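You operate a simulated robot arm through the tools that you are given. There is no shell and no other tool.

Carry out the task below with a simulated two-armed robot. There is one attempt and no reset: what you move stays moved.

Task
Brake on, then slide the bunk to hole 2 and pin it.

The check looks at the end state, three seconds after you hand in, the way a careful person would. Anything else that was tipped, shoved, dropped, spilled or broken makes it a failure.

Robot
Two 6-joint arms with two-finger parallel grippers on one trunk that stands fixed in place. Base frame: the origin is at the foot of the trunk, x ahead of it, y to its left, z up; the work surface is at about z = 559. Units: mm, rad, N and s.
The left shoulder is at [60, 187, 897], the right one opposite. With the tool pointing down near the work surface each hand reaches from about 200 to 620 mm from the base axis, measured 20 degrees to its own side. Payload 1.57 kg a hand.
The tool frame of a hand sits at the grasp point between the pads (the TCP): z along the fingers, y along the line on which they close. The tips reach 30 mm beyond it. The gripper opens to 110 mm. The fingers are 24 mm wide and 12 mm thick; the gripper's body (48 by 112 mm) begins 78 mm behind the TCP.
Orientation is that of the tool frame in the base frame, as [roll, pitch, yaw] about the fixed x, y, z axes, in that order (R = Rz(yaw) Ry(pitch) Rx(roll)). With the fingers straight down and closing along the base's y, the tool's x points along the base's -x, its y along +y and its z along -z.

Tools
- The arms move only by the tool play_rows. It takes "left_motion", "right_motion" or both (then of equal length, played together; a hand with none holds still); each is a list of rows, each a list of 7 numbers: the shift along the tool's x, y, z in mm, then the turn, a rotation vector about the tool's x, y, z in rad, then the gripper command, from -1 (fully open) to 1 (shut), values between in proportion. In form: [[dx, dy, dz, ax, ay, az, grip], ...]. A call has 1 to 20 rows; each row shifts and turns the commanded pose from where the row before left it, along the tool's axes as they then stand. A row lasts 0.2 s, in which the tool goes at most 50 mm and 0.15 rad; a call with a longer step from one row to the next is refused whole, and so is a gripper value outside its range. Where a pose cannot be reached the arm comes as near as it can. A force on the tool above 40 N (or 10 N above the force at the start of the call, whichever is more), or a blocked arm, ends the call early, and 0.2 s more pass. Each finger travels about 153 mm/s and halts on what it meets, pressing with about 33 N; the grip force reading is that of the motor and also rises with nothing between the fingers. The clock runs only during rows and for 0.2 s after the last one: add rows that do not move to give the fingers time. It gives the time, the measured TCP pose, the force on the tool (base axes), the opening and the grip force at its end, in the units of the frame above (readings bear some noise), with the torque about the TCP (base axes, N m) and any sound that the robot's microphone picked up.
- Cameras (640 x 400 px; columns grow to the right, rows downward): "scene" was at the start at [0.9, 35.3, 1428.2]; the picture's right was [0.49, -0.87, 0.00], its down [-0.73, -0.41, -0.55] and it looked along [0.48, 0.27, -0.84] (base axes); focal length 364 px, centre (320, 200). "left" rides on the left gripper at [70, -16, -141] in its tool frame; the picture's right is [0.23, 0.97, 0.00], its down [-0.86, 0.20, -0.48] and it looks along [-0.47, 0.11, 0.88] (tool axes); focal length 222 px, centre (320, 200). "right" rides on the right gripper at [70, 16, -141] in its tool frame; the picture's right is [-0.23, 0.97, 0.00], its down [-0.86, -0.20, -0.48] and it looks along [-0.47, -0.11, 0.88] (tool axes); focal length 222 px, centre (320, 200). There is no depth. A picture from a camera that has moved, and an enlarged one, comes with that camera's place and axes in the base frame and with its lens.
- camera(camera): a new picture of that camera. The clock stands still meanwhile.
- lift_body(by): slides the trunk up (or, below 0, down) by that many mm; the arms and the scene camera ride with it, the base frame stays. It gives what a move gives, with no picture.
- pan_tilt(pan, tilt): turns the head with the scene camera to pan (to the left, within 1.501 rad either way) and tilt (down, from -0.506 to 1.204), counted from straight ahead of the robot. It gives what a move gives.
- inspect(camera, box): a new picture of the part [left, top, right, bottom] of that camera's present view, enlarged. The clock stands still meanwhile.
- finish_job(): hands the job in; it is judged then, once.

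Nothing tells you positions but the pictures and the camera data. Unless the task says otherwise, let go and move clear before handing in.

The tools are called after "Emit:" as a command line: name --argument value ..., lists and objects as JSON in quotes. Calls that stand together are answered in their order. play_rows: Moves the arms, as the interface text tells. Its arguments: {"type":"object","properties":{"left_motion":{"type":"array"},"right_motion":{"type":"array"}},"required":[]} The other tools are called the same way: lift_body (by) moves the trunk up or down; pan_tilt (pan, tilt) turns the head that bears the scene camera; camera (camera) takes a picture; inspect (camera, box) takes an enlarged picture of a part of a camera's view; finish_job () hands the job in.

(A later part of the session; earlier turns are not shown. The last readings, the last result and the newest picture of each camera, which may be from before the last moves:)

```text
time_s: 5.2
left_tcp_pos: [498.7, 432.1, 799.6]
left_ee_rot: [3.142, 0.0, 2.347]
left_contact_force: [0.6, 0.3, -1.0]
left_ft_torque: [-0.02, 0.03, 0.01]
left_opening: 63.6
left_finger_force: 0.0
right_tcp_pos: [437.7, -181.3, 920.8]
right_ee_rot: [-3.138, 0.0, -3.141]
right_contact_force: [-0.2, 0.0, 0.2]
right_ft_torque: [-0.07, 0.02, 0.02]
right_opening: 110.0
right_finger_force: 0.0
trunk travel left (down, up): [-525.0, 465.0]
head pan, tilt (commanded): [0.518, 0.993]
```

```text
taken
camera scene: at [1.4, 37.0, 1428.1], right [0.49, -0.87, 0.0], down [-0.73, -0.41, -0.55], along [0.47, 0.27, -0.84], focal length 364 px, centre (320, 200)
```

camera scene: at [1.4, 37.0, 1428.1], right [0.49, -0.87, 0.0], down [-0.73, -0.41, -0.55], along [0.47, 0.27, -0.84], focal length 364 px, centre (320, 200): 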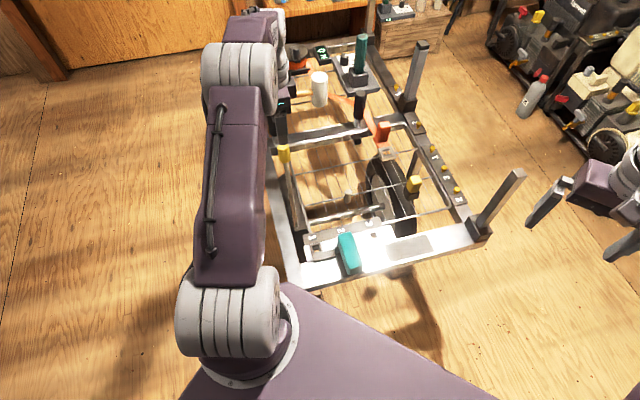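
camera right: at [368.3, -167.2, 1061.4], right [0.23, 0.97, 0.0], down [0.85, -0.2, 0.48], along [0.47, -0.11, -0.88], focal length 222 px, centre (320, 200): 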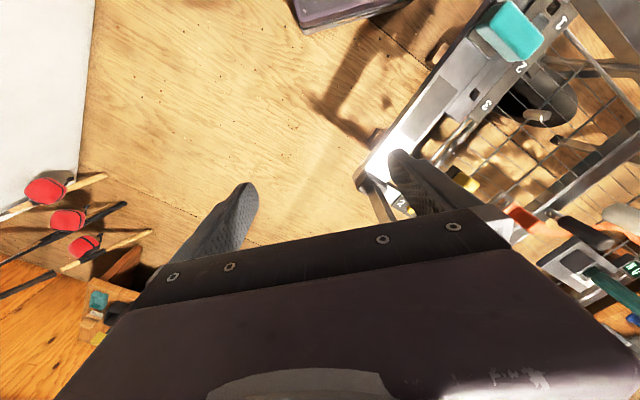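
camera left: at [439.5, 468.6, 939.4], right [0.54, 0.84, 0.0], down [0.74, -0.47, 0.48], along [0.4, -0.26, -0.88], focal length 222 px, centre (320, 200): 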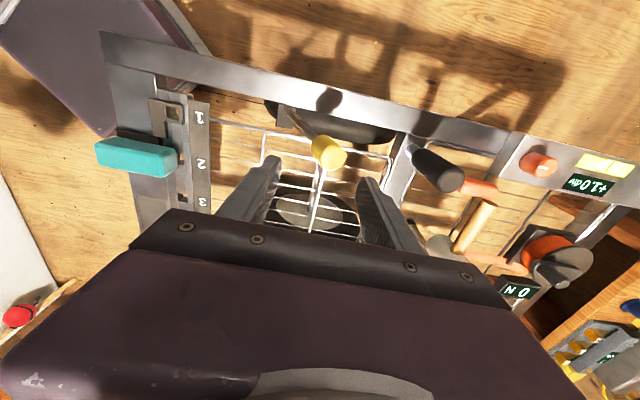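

Emit:
play_rows --left_motion '[[0, 0, 40, 0, 0, 0, -0.16], [0, 0, 40, 0, 0, 0, -0.16], [0, 0, 34, 0, 0, 0, -0.16], [0, 0, 0, 0, 0, 0, -0.16]]'

Emit:
camera --camera "left"

Emit:
inspect --camera "left" --box '[220, 80, 420, 220]'

Emit:
inspect --camera "scene" --box '[240, 90, 340, 250]'

```text
time_s: 6.2
left_tcp_pos: [500.1, 428.7, 687.2]
left_ee_rot: [-3.14, -0.001, 2.346]
left_contact_force: [-0.8, 0.3, 0.6]
left_ft_torque: [0.0, 0.0, 0.01]
left_opening: 63.7
left_finger_force: 0.0
right_tcp_pos: [436.8, -182.5, 919.7]
right_ee_rot: [-3.141, 0.001, -3.141]
right_contact_force: [0.0, 0.1, -0.1]
right_ft_torque: [0.01, 0.02, -0.02]
right_opening: 110.0
right_finger_force: 0.0
trunk travel left (down, up): [-525.0, 465.0]
head pan, tilt (commanded): [0.518, 0.993]
```

```text
taken
camera left: at [439.1, 466.0, 827.1], right [0.54, 0.84, 0.0], down [0.74, -0.47, 0.48], along [0.4, -0.26, -0.88], focal length 222 px, centre (320, 200)
```

left: 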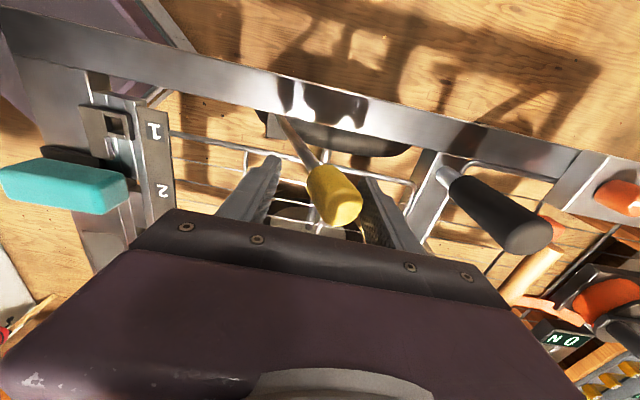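

```text
2.86 times, centred on (320, 150) of left
camera zoom: at [439.1, 466.0, 827.1], right [0.54, 0.84, 0.0], down [0.74, -0.47, 0.48], along [0.4, -0.26, -0.88], focal length 635 px, centre (320, 343)
```

zoom: 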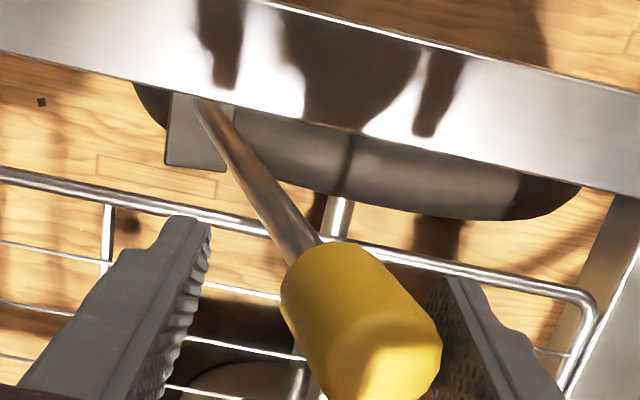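

```text
2.50 times, centred on (290, 170) of scene
camera zoom: at [0.1, 34.7, 1428.1], right [0.49, -0.87, 0.0], down [-0.73, -0.41, -0.55], along [0.48, 0.27, -0.84], focal length 910 px, centre (395, 275)
```

zoom: 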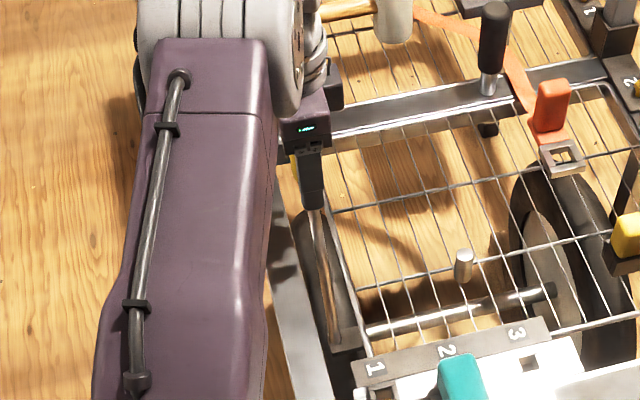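

Emit:
play_rows --left_motion '[[0, -10, 0, 0, 0, 0, -0.16], [0, -10, 0, 0, 0, 0, -0.16], [0, -10, 0, 0, 0, 0, -0.16], [0, -10, 0, 0, 0, 0, -0.16], [0, 0, 0, 0, 0, 0, -0.16]]'

Emit:
inspect --camera "left" --box '[200, 50, 440, 220]'

```text
time_s: 7.4
left_tcp_pos: [470.7, 401.0, 685.6]
left_ee_rot: [-3.141, 0.001, 2.346]
left_contact_force: [-0.4, -1.4, 0.6]
left_ft_torque: [-0.02, 0.04, -0.03]
left_opening: 63.8
left_finger_force: 0.0
right_tcp_pos: [439.3, -182.6, 921.8]
right_ee_rot: [-3.141, 0.001, -3.141]
right_contact_force: [0.0, -0.8, 0.1]
right_ft_torque: [0.0, 0.0, 0.02]
right_opening: 109.9
right_finger_force: 0.1
trunk travel left (down, up): [-525.0, 465.0]
head pan, tilt (commanded): [0.518, 0.993]
```

```text
2.35 times, centred on (320, 135) of left
camera zoom: at [410.9, 438.6, 826.0], right [0.54, 0.84, 0.0], down [0.74, -0.47, 0.48], along [0.4, -0.26, -0.88], focal length 523 px, centre (320, 353)
```

zoom: 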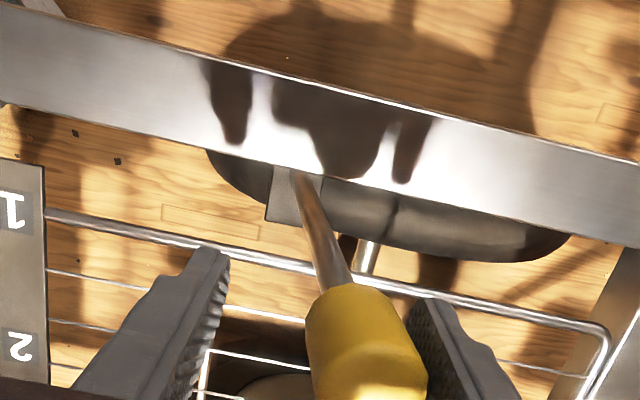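

Emit:
play_rows --left_motion '[[0, -10, 0, 0, 0, 0, -0.16], [0, -10, 0, 0, 0, 0, -0.16], [0, -10, 0, 0, 0, 0, -0.16], [0, -10, 0, 0, 0, 0, -0.16], [0, 0, 0, 0, 0, 0, -0.16]]'

Emit:
inspect --camera "left" --box '[200, 50, 440, 220]'

Emit:
inspect --camera "scene" --box '[240, 90, 340, 250]'

```text
time_s: 8.6
left_tcp_pos: [441.9, 372.8, 686.5]
left_ee_rot: [-3.141, 0.0, 2.347]
left_contact_force: [1.2, 0.4, -0.3]
left_ft_torque: [-0.01, 0.01, 0.01]
left_opening: 63.6
left_finger_force: 0.0
right_tcp_pos: [437.3, -184.0, 921.2]
right_ee_rot: [-3.142, 0.001, 3.141]
right_contact_force: [-0.2, 0.5, 0.6]
right_ft_torque: [0.03, -0.01, 0.0]
right_opening: 110.1
right_finger_force: 0.0
trunk travel left (down, up): [-525.0, 465.0]
head pan, tilt (commanded): [0.518, 0.993]
```

```text
2.35 times, centred on (320, 135) of left
camera zoom: at [382.6, 410.4, 826.1], right [0.54, 0.84, 0.0], down [0.74, -0.47, 0.48], along [0.4, -0.26, -0.88], focal length 523 px, centre (320, 353)
```

zoom: 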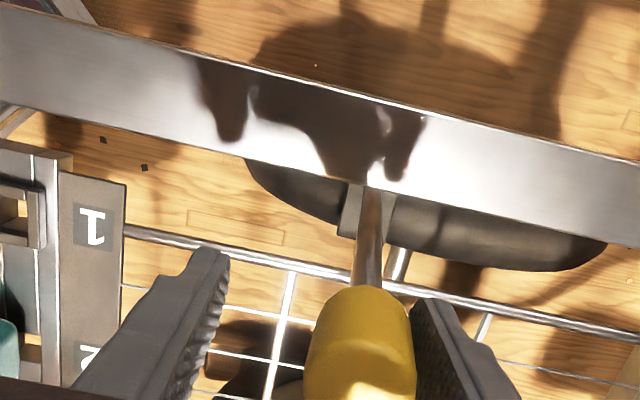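

```text
2.50 times, centred on (290, 170) of scene
camera zoom: at [1.0, 35.4, 1428.1], right [0.49, -0.87, 0.0], down [-0.73, -0.41, -0.55], along [0.47, 0.27, -0.84], focal length 910 px, centre (395, 275)
```

zoom: 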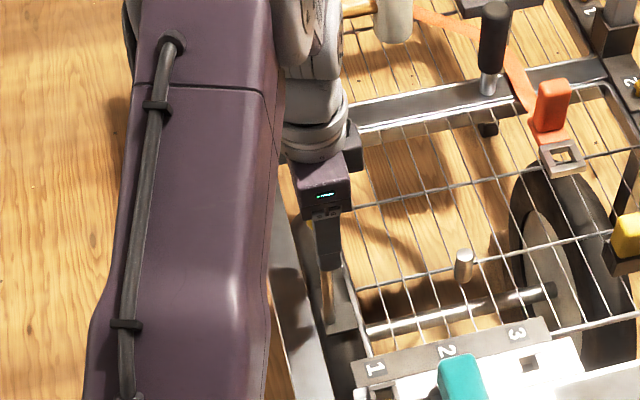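

Emit:
play_rows --left_motion '[[0, -10, 0, 0, 0, 0, -0.16], [0, -10, 0, 0, 0, 0, -0.16], [0, -10, 0, 0, 0, 0, -0.16], [0, -10, 0, 0, 0, 0, -0.16], [0, 0, 0, 0, 0, 0, -0.16]]'

Emit:
inspect --camera "left" --box '[200, 50, 440, 220]'

Emit:
inspect --camera "scene" --box '[240, 90, 340, 250]'

```text
time_s: 9.8
left_tcp_pos: [415.1, 346.2, 685.2]
left_ee_rot: [3.136, 0.001, 2.345]
left_contact_force: [6.5, 7.9, 2.2]
left_ft_torque: [0.15, -0.36, 0.08]
left_opening: 73.9
left_finger_force: 6.0
right_tcp_pos: [438.7, -181.4, 920.3]
right_ee_rot: [-3.141, 0.002, 3.141]
right_contact_force: [-0.5, 0.3, 0.0]
right_ft_torque: [0.01, 0.01, 0.01]
right_opening: 110.0
right_finger_force: 0.2
trunk travel left (down, up): [-525.0, 465.0]
head pan, tilt (commanded): [0.518, 0.993]
```

```text
2.35 times, centred on (320, 135) of left
camera zoom: at [355.2, 383.4, 826.0], right [0.54, 0.84, 0.0], down [0.74, -0.47, 0.48], along [0.41, -0.26, -0.88], focal length 523 px, centre (320, 353)
```

zoom: 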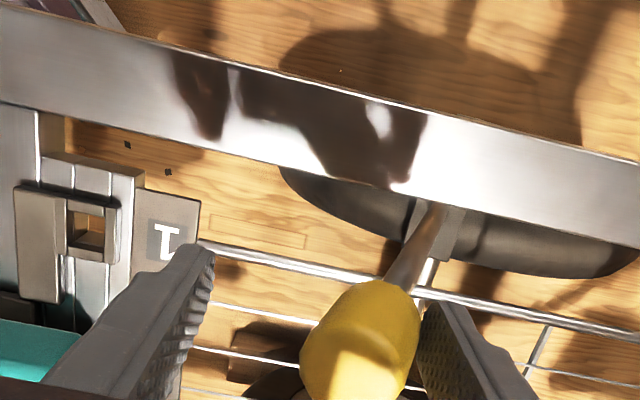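

```text
2.50 times, centred on (290, 170) of scene
camera zoom: at [1.9, 36.6, 1428.2], right [0.49, -0.87, 0.0], down [-0.73, -0.41, -0.55], along [0.47, 0.27, -0.84], focal length 910 px, centre (395, 275)
```

zoom: 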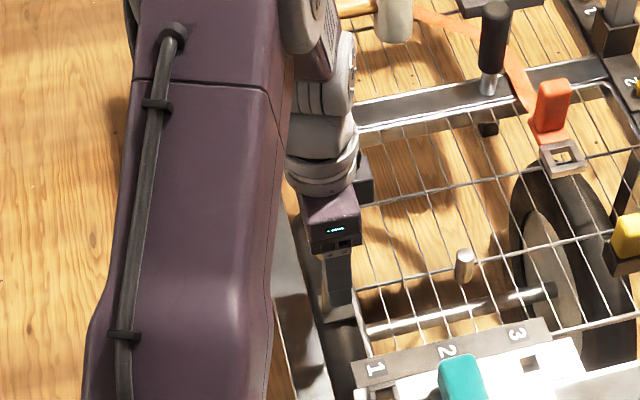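

Emit:
play_rows --left_motion '[[0, -5, 0, 0, 0, 0, -0.16], [0, -5, 0, 0, 0, 0, -0.16], [0, 0, 0, 0, 0, 0, -0.16]]'

Emit:
camera --camera "left"

Emit:
inspect --camera "left" --box '[280, 100, 440, 200]'

```text
time_s: 10.6
left_tcp_pos: [410.6, 341.3, 686.4]
left_ee_rot: [3.134, 0.004, 2.346]
left_contact_force: [15.8, 22.9, 8.0]
left_ft_torque: [0.95, -0.51, 0.29]
left_opening: 88.4
left_finger_force: 13.8
right_tcp_pos: [439.0, -180.8, 920.0]
right_ee_rot: [-3.139, -0.003, 3.141]
right_contact_force: [-0.1, -0.2, 0.9]
right_ft_torque: [-0.01, -0.01, -0.02]
right_opening: 110.0
right_finger_force: 0.1
trunk travel left (down, up): [-525.0, 465.0]
head pan, tilt (commanded): [0.518, 0.993]
```

```text
taken
camera left: at [349.2, 378.0, 825.5], right [0.54, 0.84, 0.01], down [0.74, -0.47, 0.48], along [0.41, -0.26, -0.88], focal length 222 px, centre (320, 200)
```

left: 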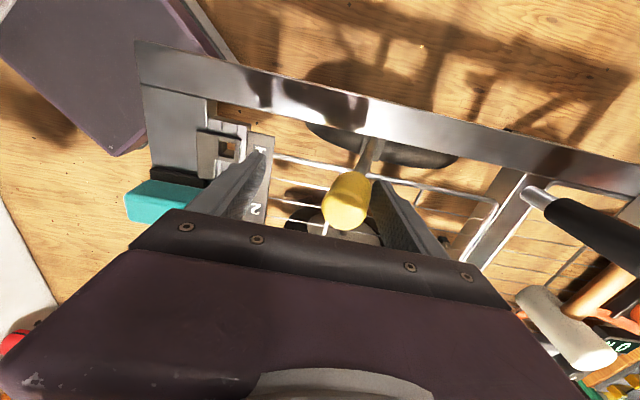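

```text
4.00 times, centred on (360, 150) of left
camera zoom: at [349.2, 378.0, 825.5], right [0.54, 0.84, 0.01], down [0.74, -0.47, 0.48], along [0.41, -0.26, -0.88], focal length 888 px, centre (160, 400)
```

zoom: 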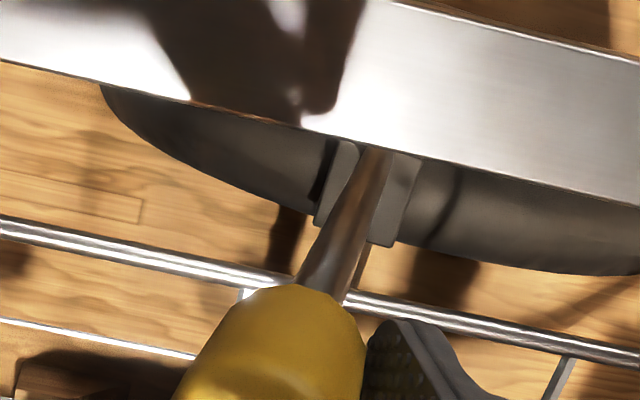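

The lever swung freely forward and met a hard stop just past vertical. I'll back off the finger, check that it stays there, and then see where the rear stop lies.

Emit:
play_rows --left_motion '[[0, 10, 0, 0, 0, 0, -0.16], [0, 10, 0, 0, 0, 0, -0.16], [0, 10, 0, 0, 0, 0, -0.16], [0, 5, 0, 0, 0, 0, -0.16], [0, 0, 0, 0, 0, 0, -0.16], [0, 0, 0, 0, 0, 0, -0.16]]'

Emit:
inspect --camera "left" --box '[200, 80, 440, 230]'

Emit:
inspect --camera "scene" --box '[270, 150, 350, 250]'

```text
time_s: 12.0
left_tcp_pos: [430.9, 363.4, 686.1]
left_ee_rot: [3.141, 0.0, 2.345]
left_contact_force: [0.1, -0.2, -0.9]
left_ft_torque: [0.01, -0.01, -0.01]
left_opening: 63.8
left_finger_force: 0.2
right_tcp_pos: [437.7, -182.5, 921.0]
right_ee_rot: [3.141, 0.001, 3.141]
right_contact_force: [0.6, -1.0, -0.3]
right_ft_torque: [-0.02, -0.02, 0.01]
right_opening: 110.0
right_finger_force: 0.1
trunk travel left (down, up): [-525.0, 465.0]
head pan, tilt (commanded): [0.518, 0.993]
```

```text
2.67 times, centred on (320, 155) of left
camera zoom: at [372.0, 400.5, 826.2], right [0.54, 0.84, 0.0], down [0.74, -0.47, 0.48], along [0.4, -0.26, -0.88], focal length 592 px, centre (320, 320)
```

zoom: 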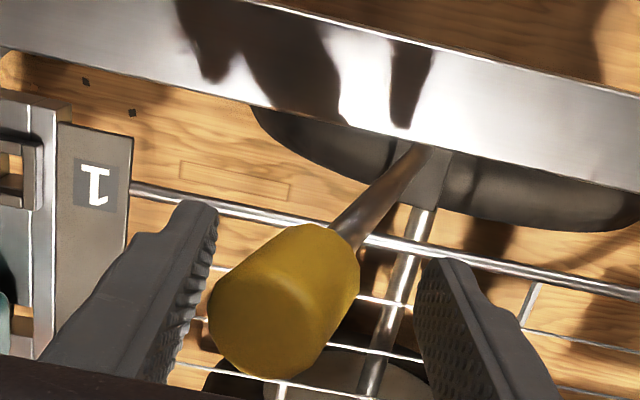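

```text
4.00 times, centred on (310, 200) of scene
camera zoom: at [1.0, 35.3, 1428.2], right [0.49, -0.87, 0.0], down [-0.73, -0.41, -0.55], along [0.47, 0.27, -0.84], focal length 1456 px, centre (360, 200)
```

zoom: 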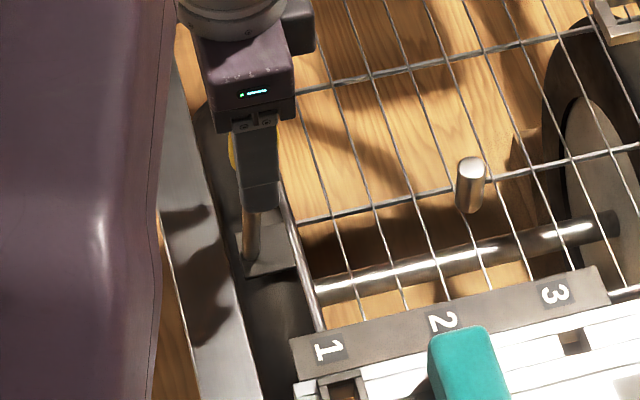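

The lever now rests at the forward end of its travel. I'll lift the left hand clear and look at the lever and shoe again.

Emit:
play_rows --left_motion '[[0, 0, -40, 0, 0, 0, -0.16], [0, 0, -40, 0, 0, 0, -0.16], [0, 0, -40, 0, 0, 0, -0.16], [40, 0, -20, 0, 0, 0, -0.16], [45, 0, -20, 0, 0, 0, -0.16], [45, 0, -10, 0, 0, 0, -0.16]]'

Emit:
camera --camera "left"

Emit:
inspect --camera "scene" --box '[262, 130, 342, 250]'

Emit:
camera --camera "scene"

```text
time_s: 13.4
left_tcp_pos: [340.3, 456.4, 856.8]
left_ee_rot: [3.141, 0.002, 2.346]
left_contact_force: [-0.3, 0.3, 0.2]
left_ft_torque: [0.02, 0.0, 0.01]
left_opening: 63.7
left_finger_force: 0.0
right_tcp_pos: [436.4, -183.1, 920.4]
right_ee_rot: [-3.141, -0.001, -3.141]
right_contact_force: [0.0, 0.1, 1.1]
right_ft_torque: [-0.02, -0.04, -0.01]
right_opening: 110.1
right_finger_force: 0.0
trunk travel left (down, up): [-525.0, 465.0]
head pan, tilt (commanded): [0.518, 0.993]
```

```text
taken
camera left: at [279.7, 494.5, 996.6], right [0.54, 0.84, 0.0], down [0.74, -0.47, 0.48], along [0.4, -0.26, -0.88], focal length 222 px, centre (320, 200)
```

left: 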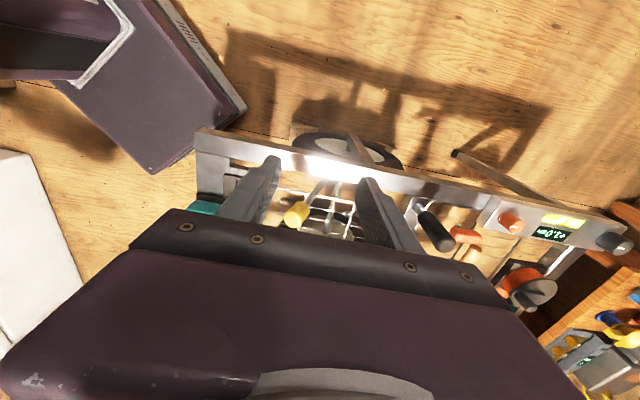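

```text
3.33 times, centred on (302, 190) of scene
camera zoom: at [-0.1, 36.1, 1428.1], right [0.49, -0.87, 0.0], down [-0.73, -0.41, -0.55], along [0.48, 0.27, -0.84], focal length 1213 px, centre (380, 233)
```

zoom: 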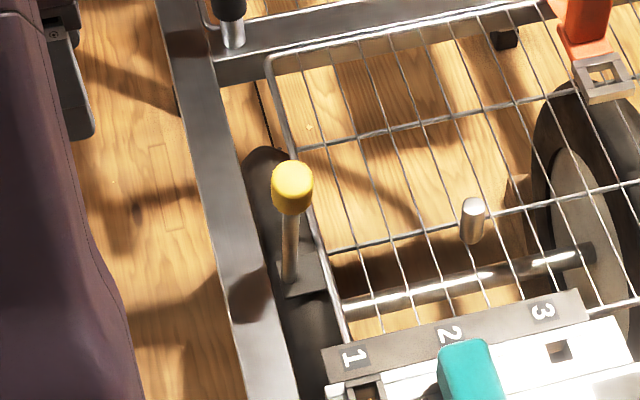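

```text
taken
camera scene: at [-0.1, 36.1, 1428.1], right [0.49, -0.87, 0.0], down [-0.73, -0.41, -0.55], along [0.48, 0.27, -0.84], focal length 364 px, centre (320, 200)
```

scene: 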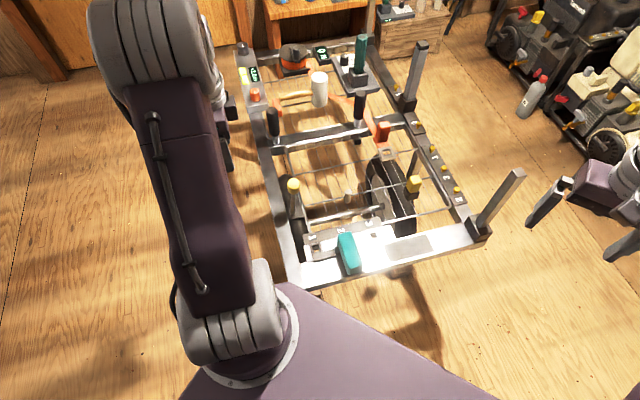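

Emit:
inspect --camera "scene" --box '[280, 175, 330, 225]'

Emit:
inspect --camera "left" --box '[270, 120, 430, 240]'

Emit:
inspect --camera "right" --box '[480, 0, 640, 100]'

```text
8.00 times, centred on (305, 200) of scene
camera zoom: at [-0.1, 36.1, 1428.1], right [0.49, -0.87, 0.0], down [-0.73, -0.41, -0.55], along [0.48, 0.27, -0.84], focal length 2912 px, centre (440, 200)
```

zoom: 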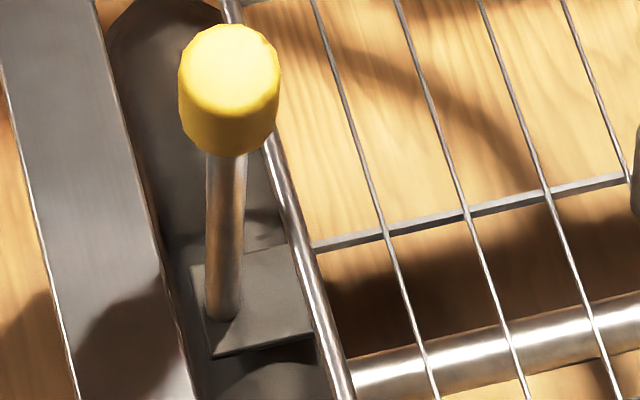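

```text
3.33 times, centred on (350, 180) of left
camera zoom: at [279.7, 494.5, 996.6], right [0.54, 0.84, 0.0], down [0.74, -0.47, 0.48], along [0.4, -0.26, -0.88], focal length 740 px, centre (220, 267)
```

zoom: 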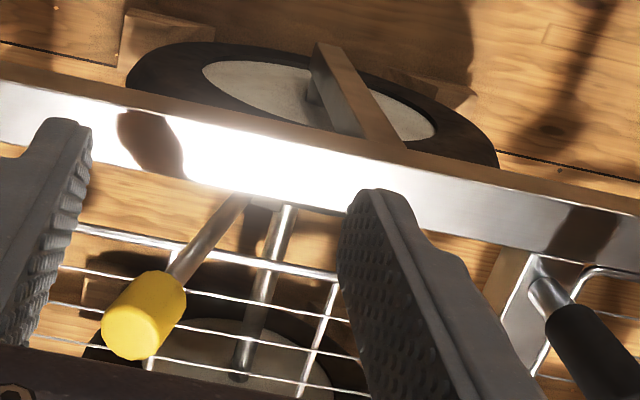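

```text
4.00 times, centred on (560, 50) of right
camera zoom: at [368.1, -165.9, 1061.7], right [0.23, 0.97, 0.0], down [0.85, -0.2, 0.48], along [0.47, -0.11, -0.88], focal length 888 px, centre (-640, 800)
```

zoom: 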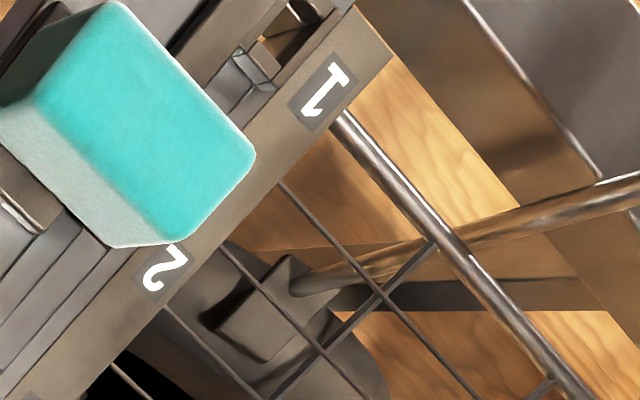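

The lever now leans the other way, stays put, and its shoe plate lies flat on the tyre, so I take the brake as on. Next I'll turn the left hand so its fingers close across the bunk's teal pad and bring it above the pad.

Emit:
play_rows --left_motion '[[0, 0, 0, 0, 0, -0.1428, -0.1], [0, 0, 0, 0, 0, -0.1428, -0.1], [0, 0, 0, 0, 0, -0.1428, -0.1], [0, 0, 0, 0, 0, -0.1428, -0.1], [0, 0, 0, 0, 0, -0.1428, -0.1], [0, 0, 0, 0, 0, -0.1428, -0.1], [0, 0, 0, 0, 0, -0.1428, -0.1], [0, 0, 0, 0, 0, -0.1428, -0.1], [0, 0, 0, 0, 0, -0.1428, -0.1], [0, 0, 0, 0, 0, -0.1428, -0.1], [0, 0, 0, 0, 0, -0.1428, -0.1], [26.3, -33.1, 9.5, 0, 0, 0, -0.1], [26.3, -33.1, 9.5, 0, 0, 0, -0.1], [26.3, -33.1, 9.5, 0, 0, 0, -0.1], [26.3, -33.1, 9.5, 0, 0, 0, -0.1], [26.3, -33.1, 9.5, 0, 0, 0, -0.1], [26.3, -33.1, 9.5, 0, 0, 0, -0.1], [26.3, -33.1, 9.5, 0, 0, 0, -0.1]]'

Emit:
camera --camera "left"

Emit:
camera --camera "scene"

```text
time_s: 17.2
left_tcp_pos: [373.4, 160.5, 789.1]
left_ee_rot: [3.14, -0.001, -2.364]
left_contact_force: [-0.5, 0.8, 0.1]
left_ft_torque: [0.01, 0.03, -0.03]
left_opening: 60.8
left_finger_force: 0.0
right_tcp_pos: [438.2, -183.8, 921.0]
right_ee_rot: [-3.141, 0.0, -3.141]
right_contact_force: [0.2, 0.0, -0.9]
right_ft_torque: [0.01, -0.03, 0.0]
right_opening: 110.2
right_finger_force: 0.0
trunk travel left (down, up): [-525.0, 465.0]
head pan, tilt (commanded): [0.518, 0.993]
```

```text
taken
camera left: at [334.6, 99.4, 929.1], right [-0.84, 0.54, 0.0], down [0.47, 0.74, 0.48], along [0.26, 0.4, -0.88], focal length 222 px, centre (320, 200)
```

left: 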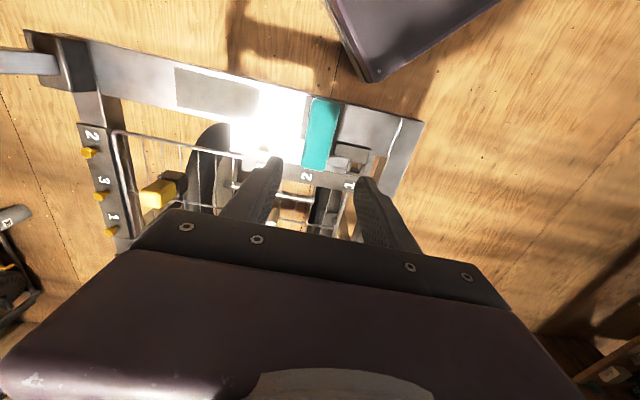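

```text
taken
camera scene: at [1.3, 34.0, 1428.2], right [0.49, -0.87, 0.0], down [-0.73, -0.41, -0.55], along [0.47, 0.27, -0.84], focal length 364 px, centre (320, 200)
```

scene: 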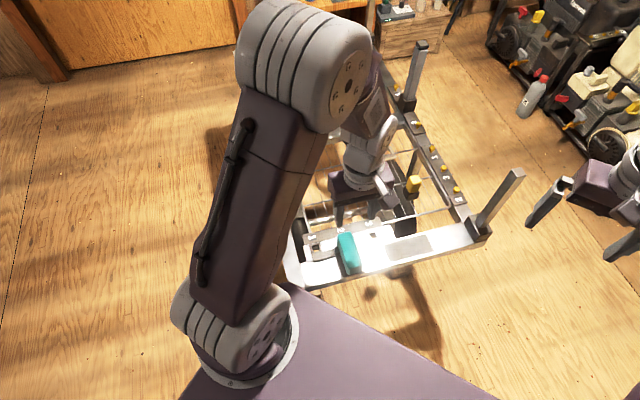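

Emit:
inspect --camera "left" --box '[230, 80, 430, 205]'

Emit:
inspect --camera "left" --box '[310, 130, 374, 194]'

Emit:
inspect --camera "left" --box '[130, 150, 210, 220]'

Emit:
inspect --camera "scene" --box '[290, 210, 430, 300]'

```text
3.20 times, centred on (330, 142) of left
camera zoom: at [334.6, 99.4, 929.1], right [-0.84, 0.54, 0.0], down [0.47, 0.74, 0.48], along [0.26, 0.4, -0.88], focal length 711 px, centre (288, 384)
```

zoom: 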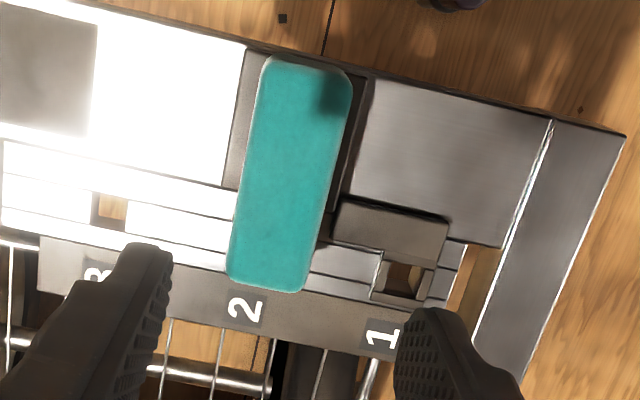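

```text
6.25 times, centred on (342, 162) of left
camera zoom: at [334.6, 99.4, 929.1], right [-0.84, 0.54, 0.0], down [0.47, 0.74, 0.48], along [0.26, 0.4, -0.88], focal length 1388 px, centre (182, 438)
```

zoom: 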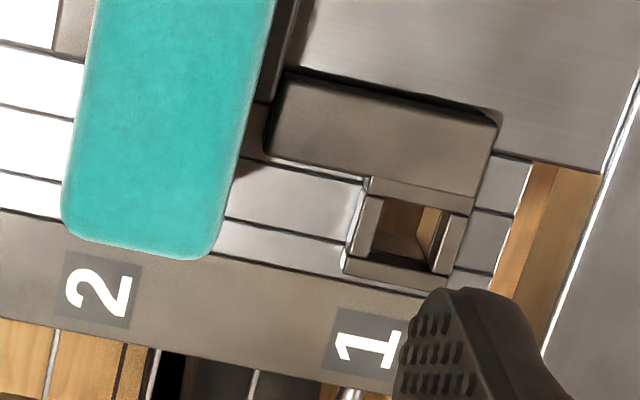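

```text
5.71 times, centred on (170, 185) of left
camera zoom: at [334.6, 99.4, 929.1], right [-0.84, 0.54, 0.0], down [0.47, 0.74, 0.48], along [0.26, 0.4, -0.88], focal length 1269 px, centre (1177, 286)
```

zoom: 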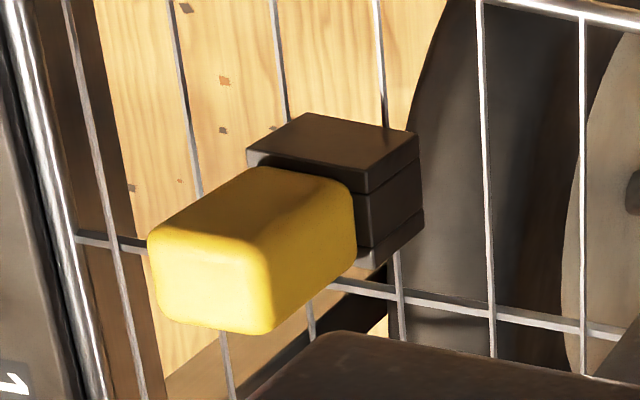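

```text
4.44 times, centred on (360, 255) of scene
camera zoom: at [1.3, 34.0, 1428.2], right [0.49, -0.87, 0.0], down [-0.73, -0.41, -0.55], along [0.47, 0.27, -0.84], focal length 1618 px, centre (142, -44)
```

zoom: 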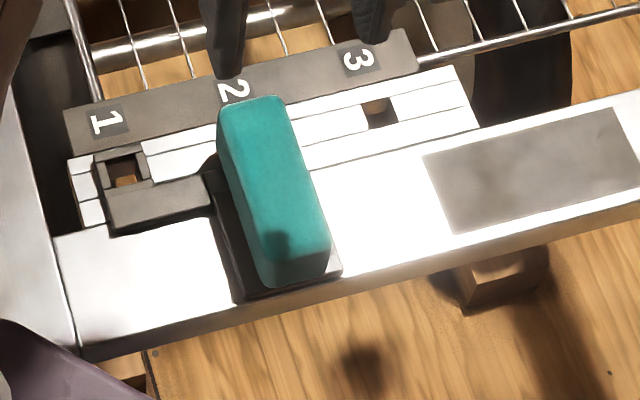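

Emit:
play_rows --left_motion '[[2, 0, 42, 0, 0, 0, -0.1], [2, 0, 42, 0, 0, 0, -0.1], [2, 0, 42, 0, 0, 0, -0.1], [0, 0, 20, 0, 0, 0, -0.1], [0, 0, 14, 0, 0, 0, -0.1], [0, 0, 9, 0, 0, 0, -0.1], [0, 0, 0, 0, 0, 0, -0.1]]'

Emit:
inspect --camera "left" --box '[200, 60, 440, 220]'

Emit:
inspect --camera "scene" --box '[290, 200, 430, 290]'

```text
time_s: 18.8
left_tcp_pos: [367.5, 157.2, 620.1]
left_ee_rot: [-3.141, -0.001, -2.366]
left_contact_force: [-0.1, -0.5, 0.1]
left_ft_torque: [0.01, -0.01, 0.01]
left_opening: 60.4
left_finger_force: 0.0
right_tcp_pos: [438.3, -183.1, 920.2]
right_ee_rot: [3.141, 0.0, 3.141]
right_contact_force: [0.4, 0.2, 0.7]
right_ft_torque: [0.0, 0.0, 0.02]
right_opening: 110.1
right_finger_force: 0.0
trunk travel left (down, up): [-525.0, 465.0]
head pan, tilt (commanded): [0.518, 0.993]
```

```text
2.50 times, centred on (320, 140) of left
camera zoom: at [329.2, 96.1, 760.2], right [-0.84, 0.54, 0.0], down [0.47, 0.74, 0.48], along [0.26, 0.4, -0.88], focal length 555 px, centre (320, 350)
```

zoom: 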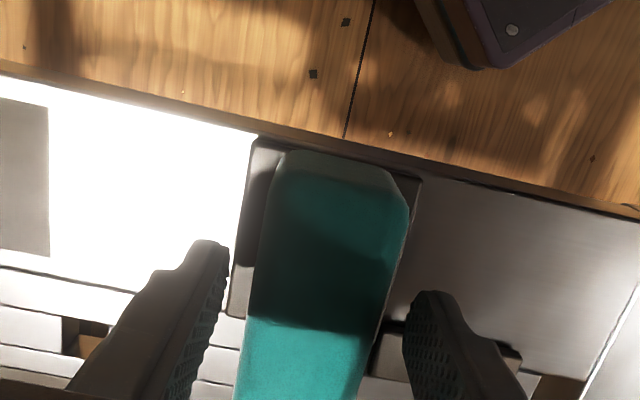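

```text
4.44 times, centred on (360, 245) of scene
camera zoom: at [0.8, 35.2, 1428.2], right [0.49, -0.87, 0.0], down [-0.73, -0.41, -0.55], along [0.48, 0.27, -0.84], focal length 1618 px, centre (142, 0)
```

zoom: 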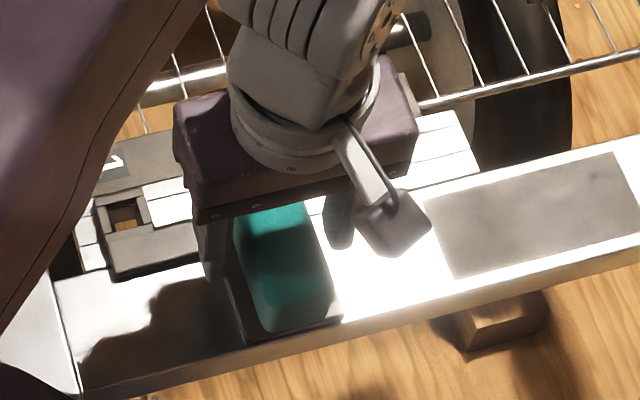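

Emit:
play_rows --left_motion '[[0, 0, 0, 0, 0, 0, 0.3], [0, 0, 0, 0, 0, 0, 0.7], [0, 0, 0, 0, 0, 0, 0.7]]'

Emit:
inspect --camera "left" --box '[200, 60, 440, 220]'

Emit:
inspect --camera "scene" --box '[290, 200, 430, 290]'

```text
time_s: 19.6
left_tcp_pos: [369.1, 156.8, 619.8]
left_ee_rot: [-3.141, 0.002, -2.367]
left_contact_force: [7.7, -10.7, -2.8]
left_ft_torque: [-0.15, -0.43, 0.63]
left_opening: 39.9
left_finger_force: 44.8
right_tcp_pos: [439.2, -184.0, 920.2]
right_ee_rot: [3.138, 0.002, 3.141]
right_contact_force: [0.8, 0.5, 0.1]
right_ft_torque: [0.01, 0.03, 0.0]
right_opening: 109.8
right_finger_force: 0.1
trunk travel left (down, up): [-525.0, 465.0]
head pan, tilt (commanded): [0.518, 0.993]
```

```text
2.50 times, centred on (320, 140) of left
camera zoom: at [330.5, 95.1, 760.3], right [-0.84, 0.54, 0.0], down [0.47, 0.74, 0.48], along [0.26, 0.4, -0.88], focal length 555 px, centre (320, 350)
```

zoom: 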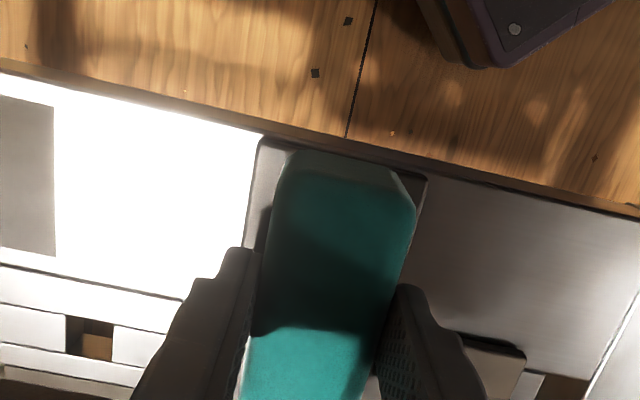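

```text
4.44 times, centred on (360, 245) of scene
camera zoom: at [2.0, 33.7, 1428.2], right [0.49, -0.87, 0.0], down [-0.73, -0.41, -0.55], along [0.47, 0.27, -0.84], focal length 1618 px, centre (142, 0)
```

zoom: 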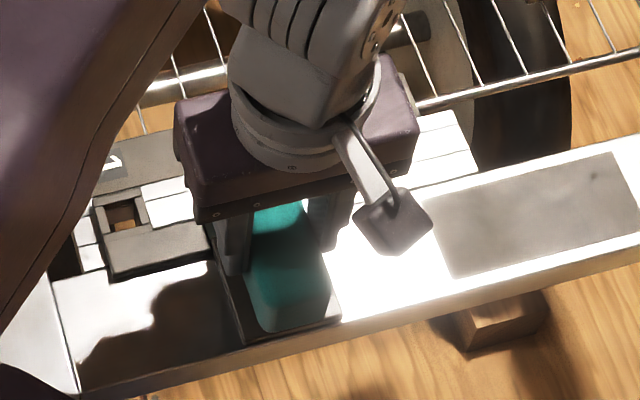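

The pad is held. I'll slide it toward hole 2 in small steps and check the force.

Emit:
play_rows --left_motion '[[0, -6, 0, 0, 0, 0, 0.7], [0, -8, 0, 0, 0, 0, 0.7], [0, -8, 0, 0, 0, 0, 0.7], [0, -8, 0, 0, 0, 0, 0.7], [0, 0, 0, 0, 0, 0, 0.7]]'

Emit:
inspect --camera "scene" --box '[290, 200, 430, 290]'

```text
time_s: 20.8
left_tcp_pos: [388.8, 135.9, 620.4]
left_ee_rot: [-3.141, 0.0, -2.365]
left_contact_force: [8.2, 9.4, 2.4]
left_ft_torque: [0.08, 0.31, 1.45]
left_opening: 39.8
left_finger_force: 45.0
right_tcp_pos: [438.2, -182.1, 920.5]
right_ee_rot: [-3.14, 0.0, 3.141]
right_contact_force: [-0.6, -0.1, -0.3]
right_ft_torque: [0.06, -0.03, 0.01]
right_opening: 110.2
right_finger_force: 0.0
trunk travel left (down, up): [-525.0, 465.0]
head pan, tilt (commanded): [0.518, 0.993]
```

```text
4.44 times, centred on (360, 245) of scene
camera zoom: at [1.8, 36.4, 1428.2], right [0.49, -0.87, 0.0], down [-0.73, -0.41, -0.55], along [0.47, 0.27, -0.84], focal length 1618 px, centre (142, 0)
```

zoom: 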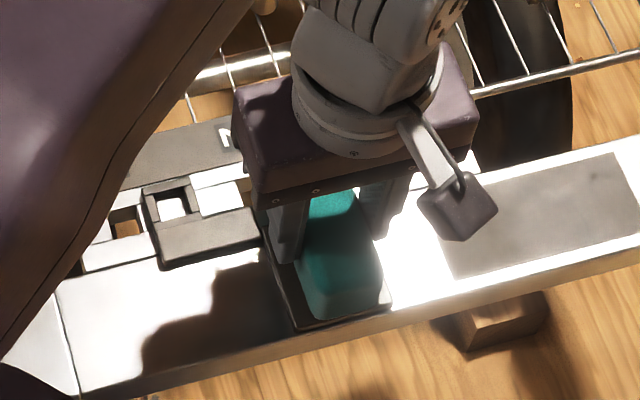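

Emit:
play_rows --left_motion '[[-0.8, -8, 0, 0, 0, 0, 0.7], [-0.2, -8, 0, 0, 0, 0, 0.7], [-0.2, -8, 0, 0, 0, 0, 0.7], [-0.2, -8, 0, 0, 0, 0, 0.7], [-0.2, -8, 0, 0, 0, 0, 0.7], [0, 0, 0, 0, 0, 0, 0.7]]'

Emit:
inspect --camera "scene" --box '[290, 200, 430, 290]'

Emit:
inspect --camera "left" --box '[300, 100, 480, 220]'

```text
time_s: 22.2
left_tcp_pos: [417.0, 108.0, 620.7]
left_ee_rot: [3.141, 0.001, -2.368]
left_contact_force: [1.6, 1.7, 6.5]
left_ft_torque: [-0.17, 0.24, 1.03]
left_opening: 39.7
left_finger_force: 44.5
right_tcp_pos: [436.4, -182.6, 921.0]
right_ee_rot: [3.141, 0.0, 3.141]
right_contact_force: [0.3, -0.4, 0.4]
right_ft_torque: [0.03, -0.01, 0.02]
right_opening: 110.0
right_finger_force: 0.0
trunk travel left (down, up): [-525.0, 465.0]
head pan, tilt (commanded): [0.518, 0.993]
```

```text
4.44 times, centred on (360, 245) of scene
camera zoom: at [0.5, 35.4, 1428.2], right [0.49, -0.87, 0.0], down [-0.73, -0.41, -0.55], along [0.48, 0.27, -0.84], focal length 1618 px, centre (142, 0)
```

zoom: 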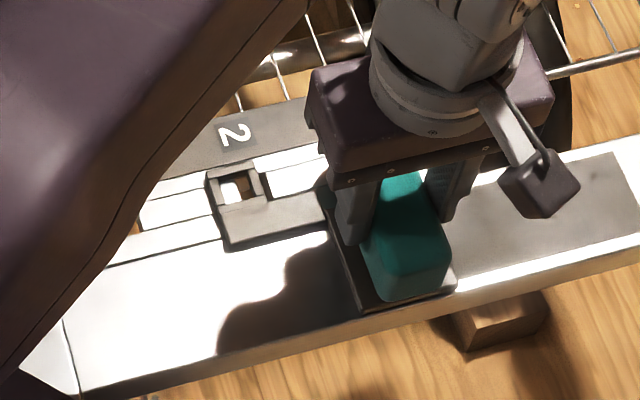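

```text
3.33 times, centred on (390, 160) of left
camera zoom: at [379.3, 46.6, 760.4], right [-0.84, 0.54, 0.0], down [0.47, 0.74, 0.48], along [0.26, 0.4, -0.88], focal length 740 px, centre (87, 333)
```

zoom: 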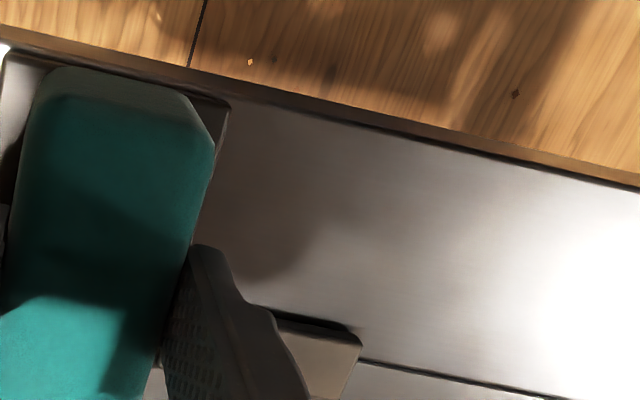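

Emit:
inspect --camera "scene" --box '[330, 229, 358, 250]'

```text
16.00 times, centred on (344, 240) of scene
camera zoom: at [0.5, 35.4, 1428.2], right [0.49, -0.87, 0.0], down [-0.73, -0.41, -0.55], along [0.48, 0.27, -0.84], focal length 5823 px, centre (-64, -432)
```

zoom: 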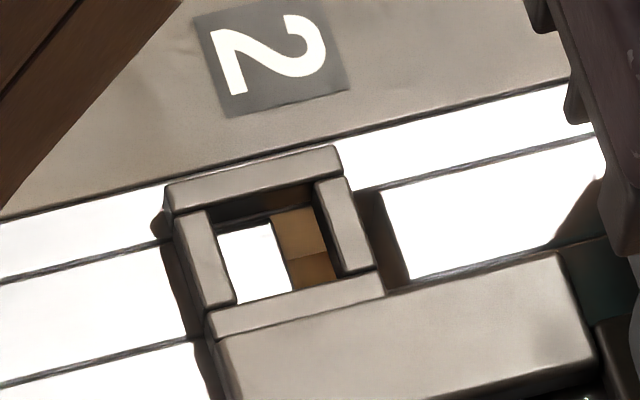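

Emit:
play_rows --left_motion '[[0, -4, 0, 0, 0, 0, 0.7], [0, -4, 0, 0, 0, 0, 0.7], [0, -3, 0, 0, 0, 0, 0.7], [0, 0, 0, 0, 0, 0, 0.7], [0, 0, 0, 0, 0, 0, 0.7]]'

Emit:
inspect --camera "scene" --box '[332, 228, 360, 249]'

```text
time_s: 23.4
left_tcp_pos: [425.1, 100.2, 619.2]
left_ee_rot: [3.14, 0.0, -2.367]
left_contact_force: [0.4, -1.8, -2.6]
left_ft_torque: [-0.01, -0.31, 1.04]
left_opening: 39.3
left_finger_force: 44.4
right_tcp_pos: [438.6, -182.2, 920.3]
right_ee_rot: [3.141, -0.002, -3.141]
right_contact_force: [0.6, -0.4, 0.7]
right_ft_torque: [-0.01, -0.01, 0.02]
right_opening: 110.1
right_finger_force: 0.0
trunk travel left (down, up): [-525.0, 465.0]
head pan, tilt (commanded): [0.518, 0.993]
```

```text
16.00 times, centred on (346, 238) of scene
camera zoom: at [1.2, 34.8, 1428.1], right [0.49, -0.87, 0.0], down [-0.73, -0.41, -0.55], along [0.47, 0.27, -0.84], focal length 5823 px, centre (-96, -416)
```

zoom: 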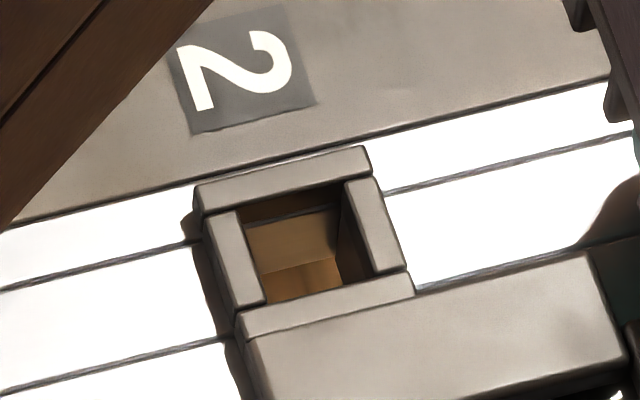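

The eye looks to be over hole 2. I'll let go, rise, and check the alignment from straight above with the wrist camera.

Emit:
play_rows --left_motion '[[0, 0, 0, 0, 0, 0, 0.1], [0, 0, 0, 0, 0, 0, -0.1], [0, 0, 0, 0, 0, 0, -0.1], [0, 0, -40, 0, 0, 0, -0.1], [0, 0, -45, 0, 0, 0, -0.1], [0, 0, -45, 0, 0, 0, -0.1], [0, 0, -40, 0, 0, 0, -0.1]]'

Emit:
camera --camera "left"

Emit:
inspect --camera "scene" --box '[332, 228, 360, 249]'

```text
time_s: 25.0
left_tcp_pos: [424.7, 99.5, 790.9]
left_ee_rot: [-3.141, 0.001, -2.366]
left_contact_force: [-0.5, -0.5, 0.1]
left_ft_torque: [-0.02, -0.01, 0.0]
left_opening: 60.5
left_finger_force: 0.1
right_tcp_pos: [437.6, -183.1, 920.4]
right_ee_rot: [3.142, -0.001, -3.141]
right_contact_force: [-0.7, 0.2, 0.0]
right_ft_torque: [0.01, -0.02, 0.0]
right_opening: 110.0
right_finger_force: 0.1
trunk travel left (down, up): [-525.0, 465.0]
head pan, tilt (commanded): [0.518, 0.993]
```

```text
taken
camera left: at [386.0, 38.0, 931.3], right [-0.84, 0.54, 0.0], down [0.47, 0.74, 0.48], along [0.26, 0.4, -0.88], focal length 222 px, centre (320, 200)
```

left: 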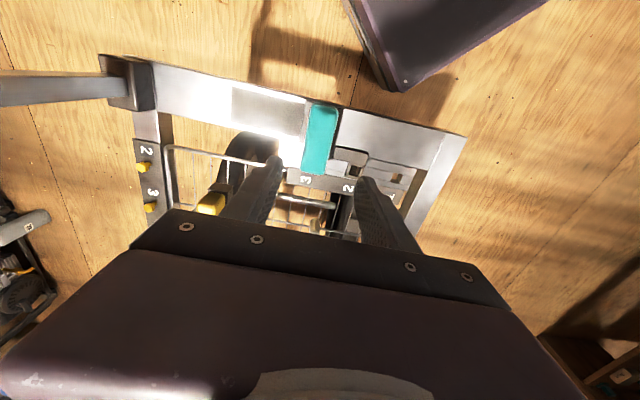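

```text
16.00 times, centred on (346, 238) of scene
camera zoom: at [0.1, 35.2, 1428.1], right [0.49, -0.87, 0.0], down [-0.73, -0.41, -0.55], along [0.48, 0.27, -0.84], focal length 5823 px, centre (-96, -416)
```

zoom: 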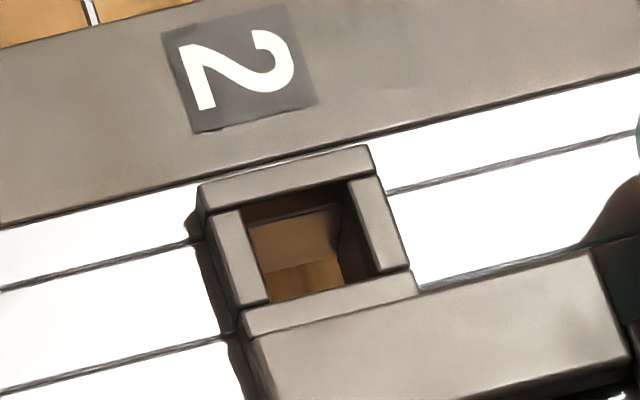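

Emit:
play_rows --left_motion '[[-31.4, 23.1, 0, 0, 0, 0, -0.1], [-31.4, 23.1, 0, 0, 0, 0, -0.1], [-31.4, 23.1, 0, 0, 0, 0, -0.1], [-31.4, 23.1, 0, 0, 0, 0, -0.1], [0, 0, 0, 0, 0, 0, -0.1]]'

Emit:
inspect --camera "left" --box '[270, 30, 370, 130]'

Emit:
inspect --camera "left" --box '[305, 60, 345, 90]'

```text
time_s: 26.2
left_tcp_pos: [450.2, 254.3, 790.9]
left_ee_rot: [-3.141, 0.001, -2.367]
left_contact_force: [0.0, 0.0, -0.2]
left_ft_torque: [0.04, 0.01, 0.0]
left_opening: 60.5
left_finger_force: 0.2
right_tcp_pos: [437.8, -183.8, 920.5]
right_ee_rot: [-3.141, 0.001, -3.141]
right_contact_force: [-0.1, 0.0, 0.1]
right_ft_torque: [0.01, 0.01, 0.0]
right_opening: 110.2
right_finger_force: 0.0
trunk travel left (down, up): [-525.0, 465.0]
head pan, tilt (commanded): [0.518, 0.993]
```

```text
4.00 times, centred on (320, 80) of left
camera zoom: at [412.5, 192.5, 930.2], right [-0.84, 0.54, 0.0], down [0.47, 0.74, 0.48], along [0.26, 0.4, -0.88], focal length 888 px, centre (320, 680)
```

zoom: 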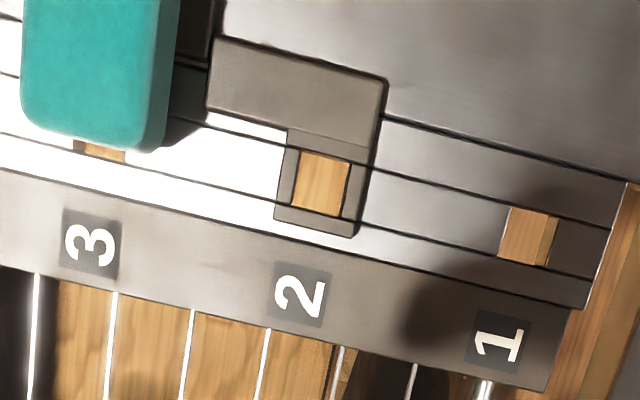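

```text
13.33 times, centred on (325, 75) of left
camera zoom: at [412.5, 192.5, 930.2], right [-0.84, 0.54, 0.0], down [0.47, 0.74, 0.48], along [0.26, 0.4, -0.88], focal length 2962 px, centre (253, 1867)
```

zoom: 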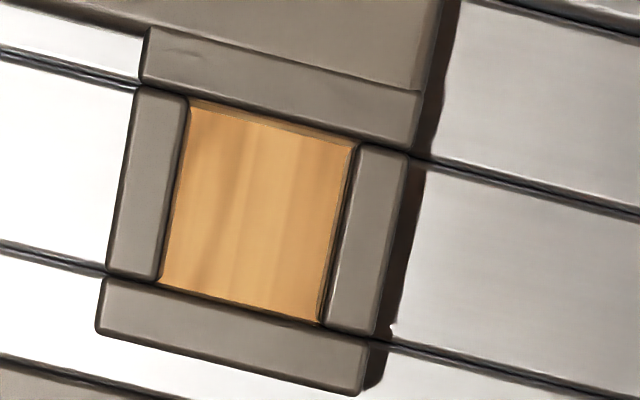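

Seen from straight above, the eye is well centred on hole 2, around [410, 190]. Now I'll move the left hand over the yellow pin head near [635, 99] and see whether it reaches.

Emit:
play_rows --left_motion '[[-3.9, -40, 0, 0, 0, 0, -0.1], [-3.9, -40, 0, 0, 0, 0, -0.1], [-3.9, -40, 0, 0, 0, 0, -0.1], [-3.9, -40, 5, 0, 0, 0, -0.1], [-3.9, -40, 5, 0, 0, 0, -0.1], [-4, -40, 5, 0, 0, 0, -0.1], [0, 0, 0, 0, 0, 0, -0.1]]'

Emit:
camera --camera "left"

Emit:
camera --camera "scene"

```text
time_s: 27.8
left_tcp_pos: [593.7, 106.8, 778.4]
left_ee_rot: [3.141, -0.002, -2.367]
left_contact_force: [0.5, -0.3, -0.2]
left_ft_torque: [-0.01, 0.02, -0.03]
left_opening: 60.3
left_finger_force: 0.1
left hand out of reach, approached as far as the arm can: row 5, 6
right_tcp_pos: [438.5, -182.3, 919.0]
right_ee_rot: [3.14, 0.0, -3.141]
right_contact_force: [-0.6, -0.7, 0.5]
right_ft_torque: [0.01, 0.0, 0.0]
right_opening: 110.1
right_finger_force: 0.0
trunk travel left (down, up): [-525.0, 465.0]
head pan, tilt (commanded): [0.518, 0.993]
```

```text
taken
camera left: at [556.0, 43.1, 918.9], right [-0.84, 0.54, 0.0], down [0.47, 0.74, 0.48], along [0.26, 0.4, -0.88], focal length 222 px, centre (320, 200)
```

left: 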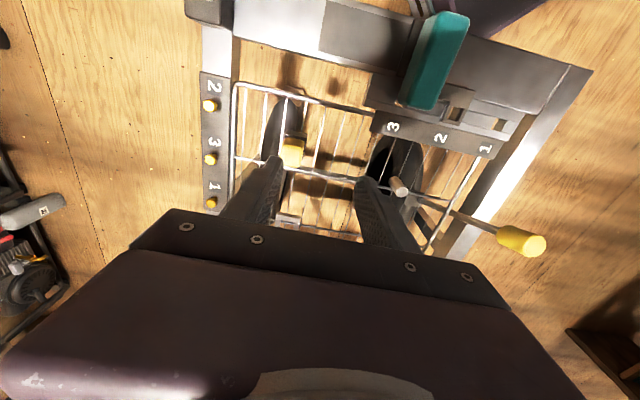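

```text
taken
camera scene: at [1.6, 35.6, 1428.1], right [0.49, -0.87, 0.0], down [-0.73, -0.41, -0.55], along [0.47, 0.27, -0.84], focal length 364 px, centre (320, 200)
```

scene: 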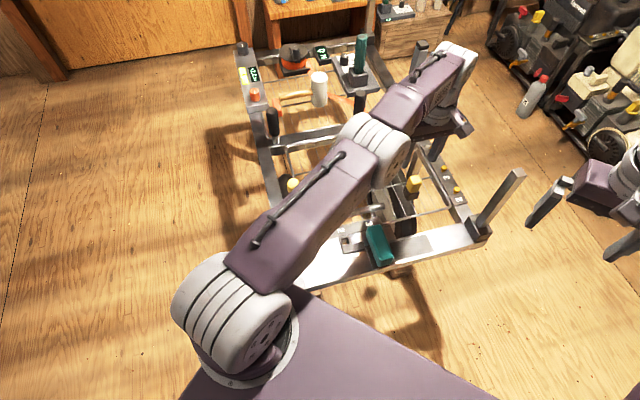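

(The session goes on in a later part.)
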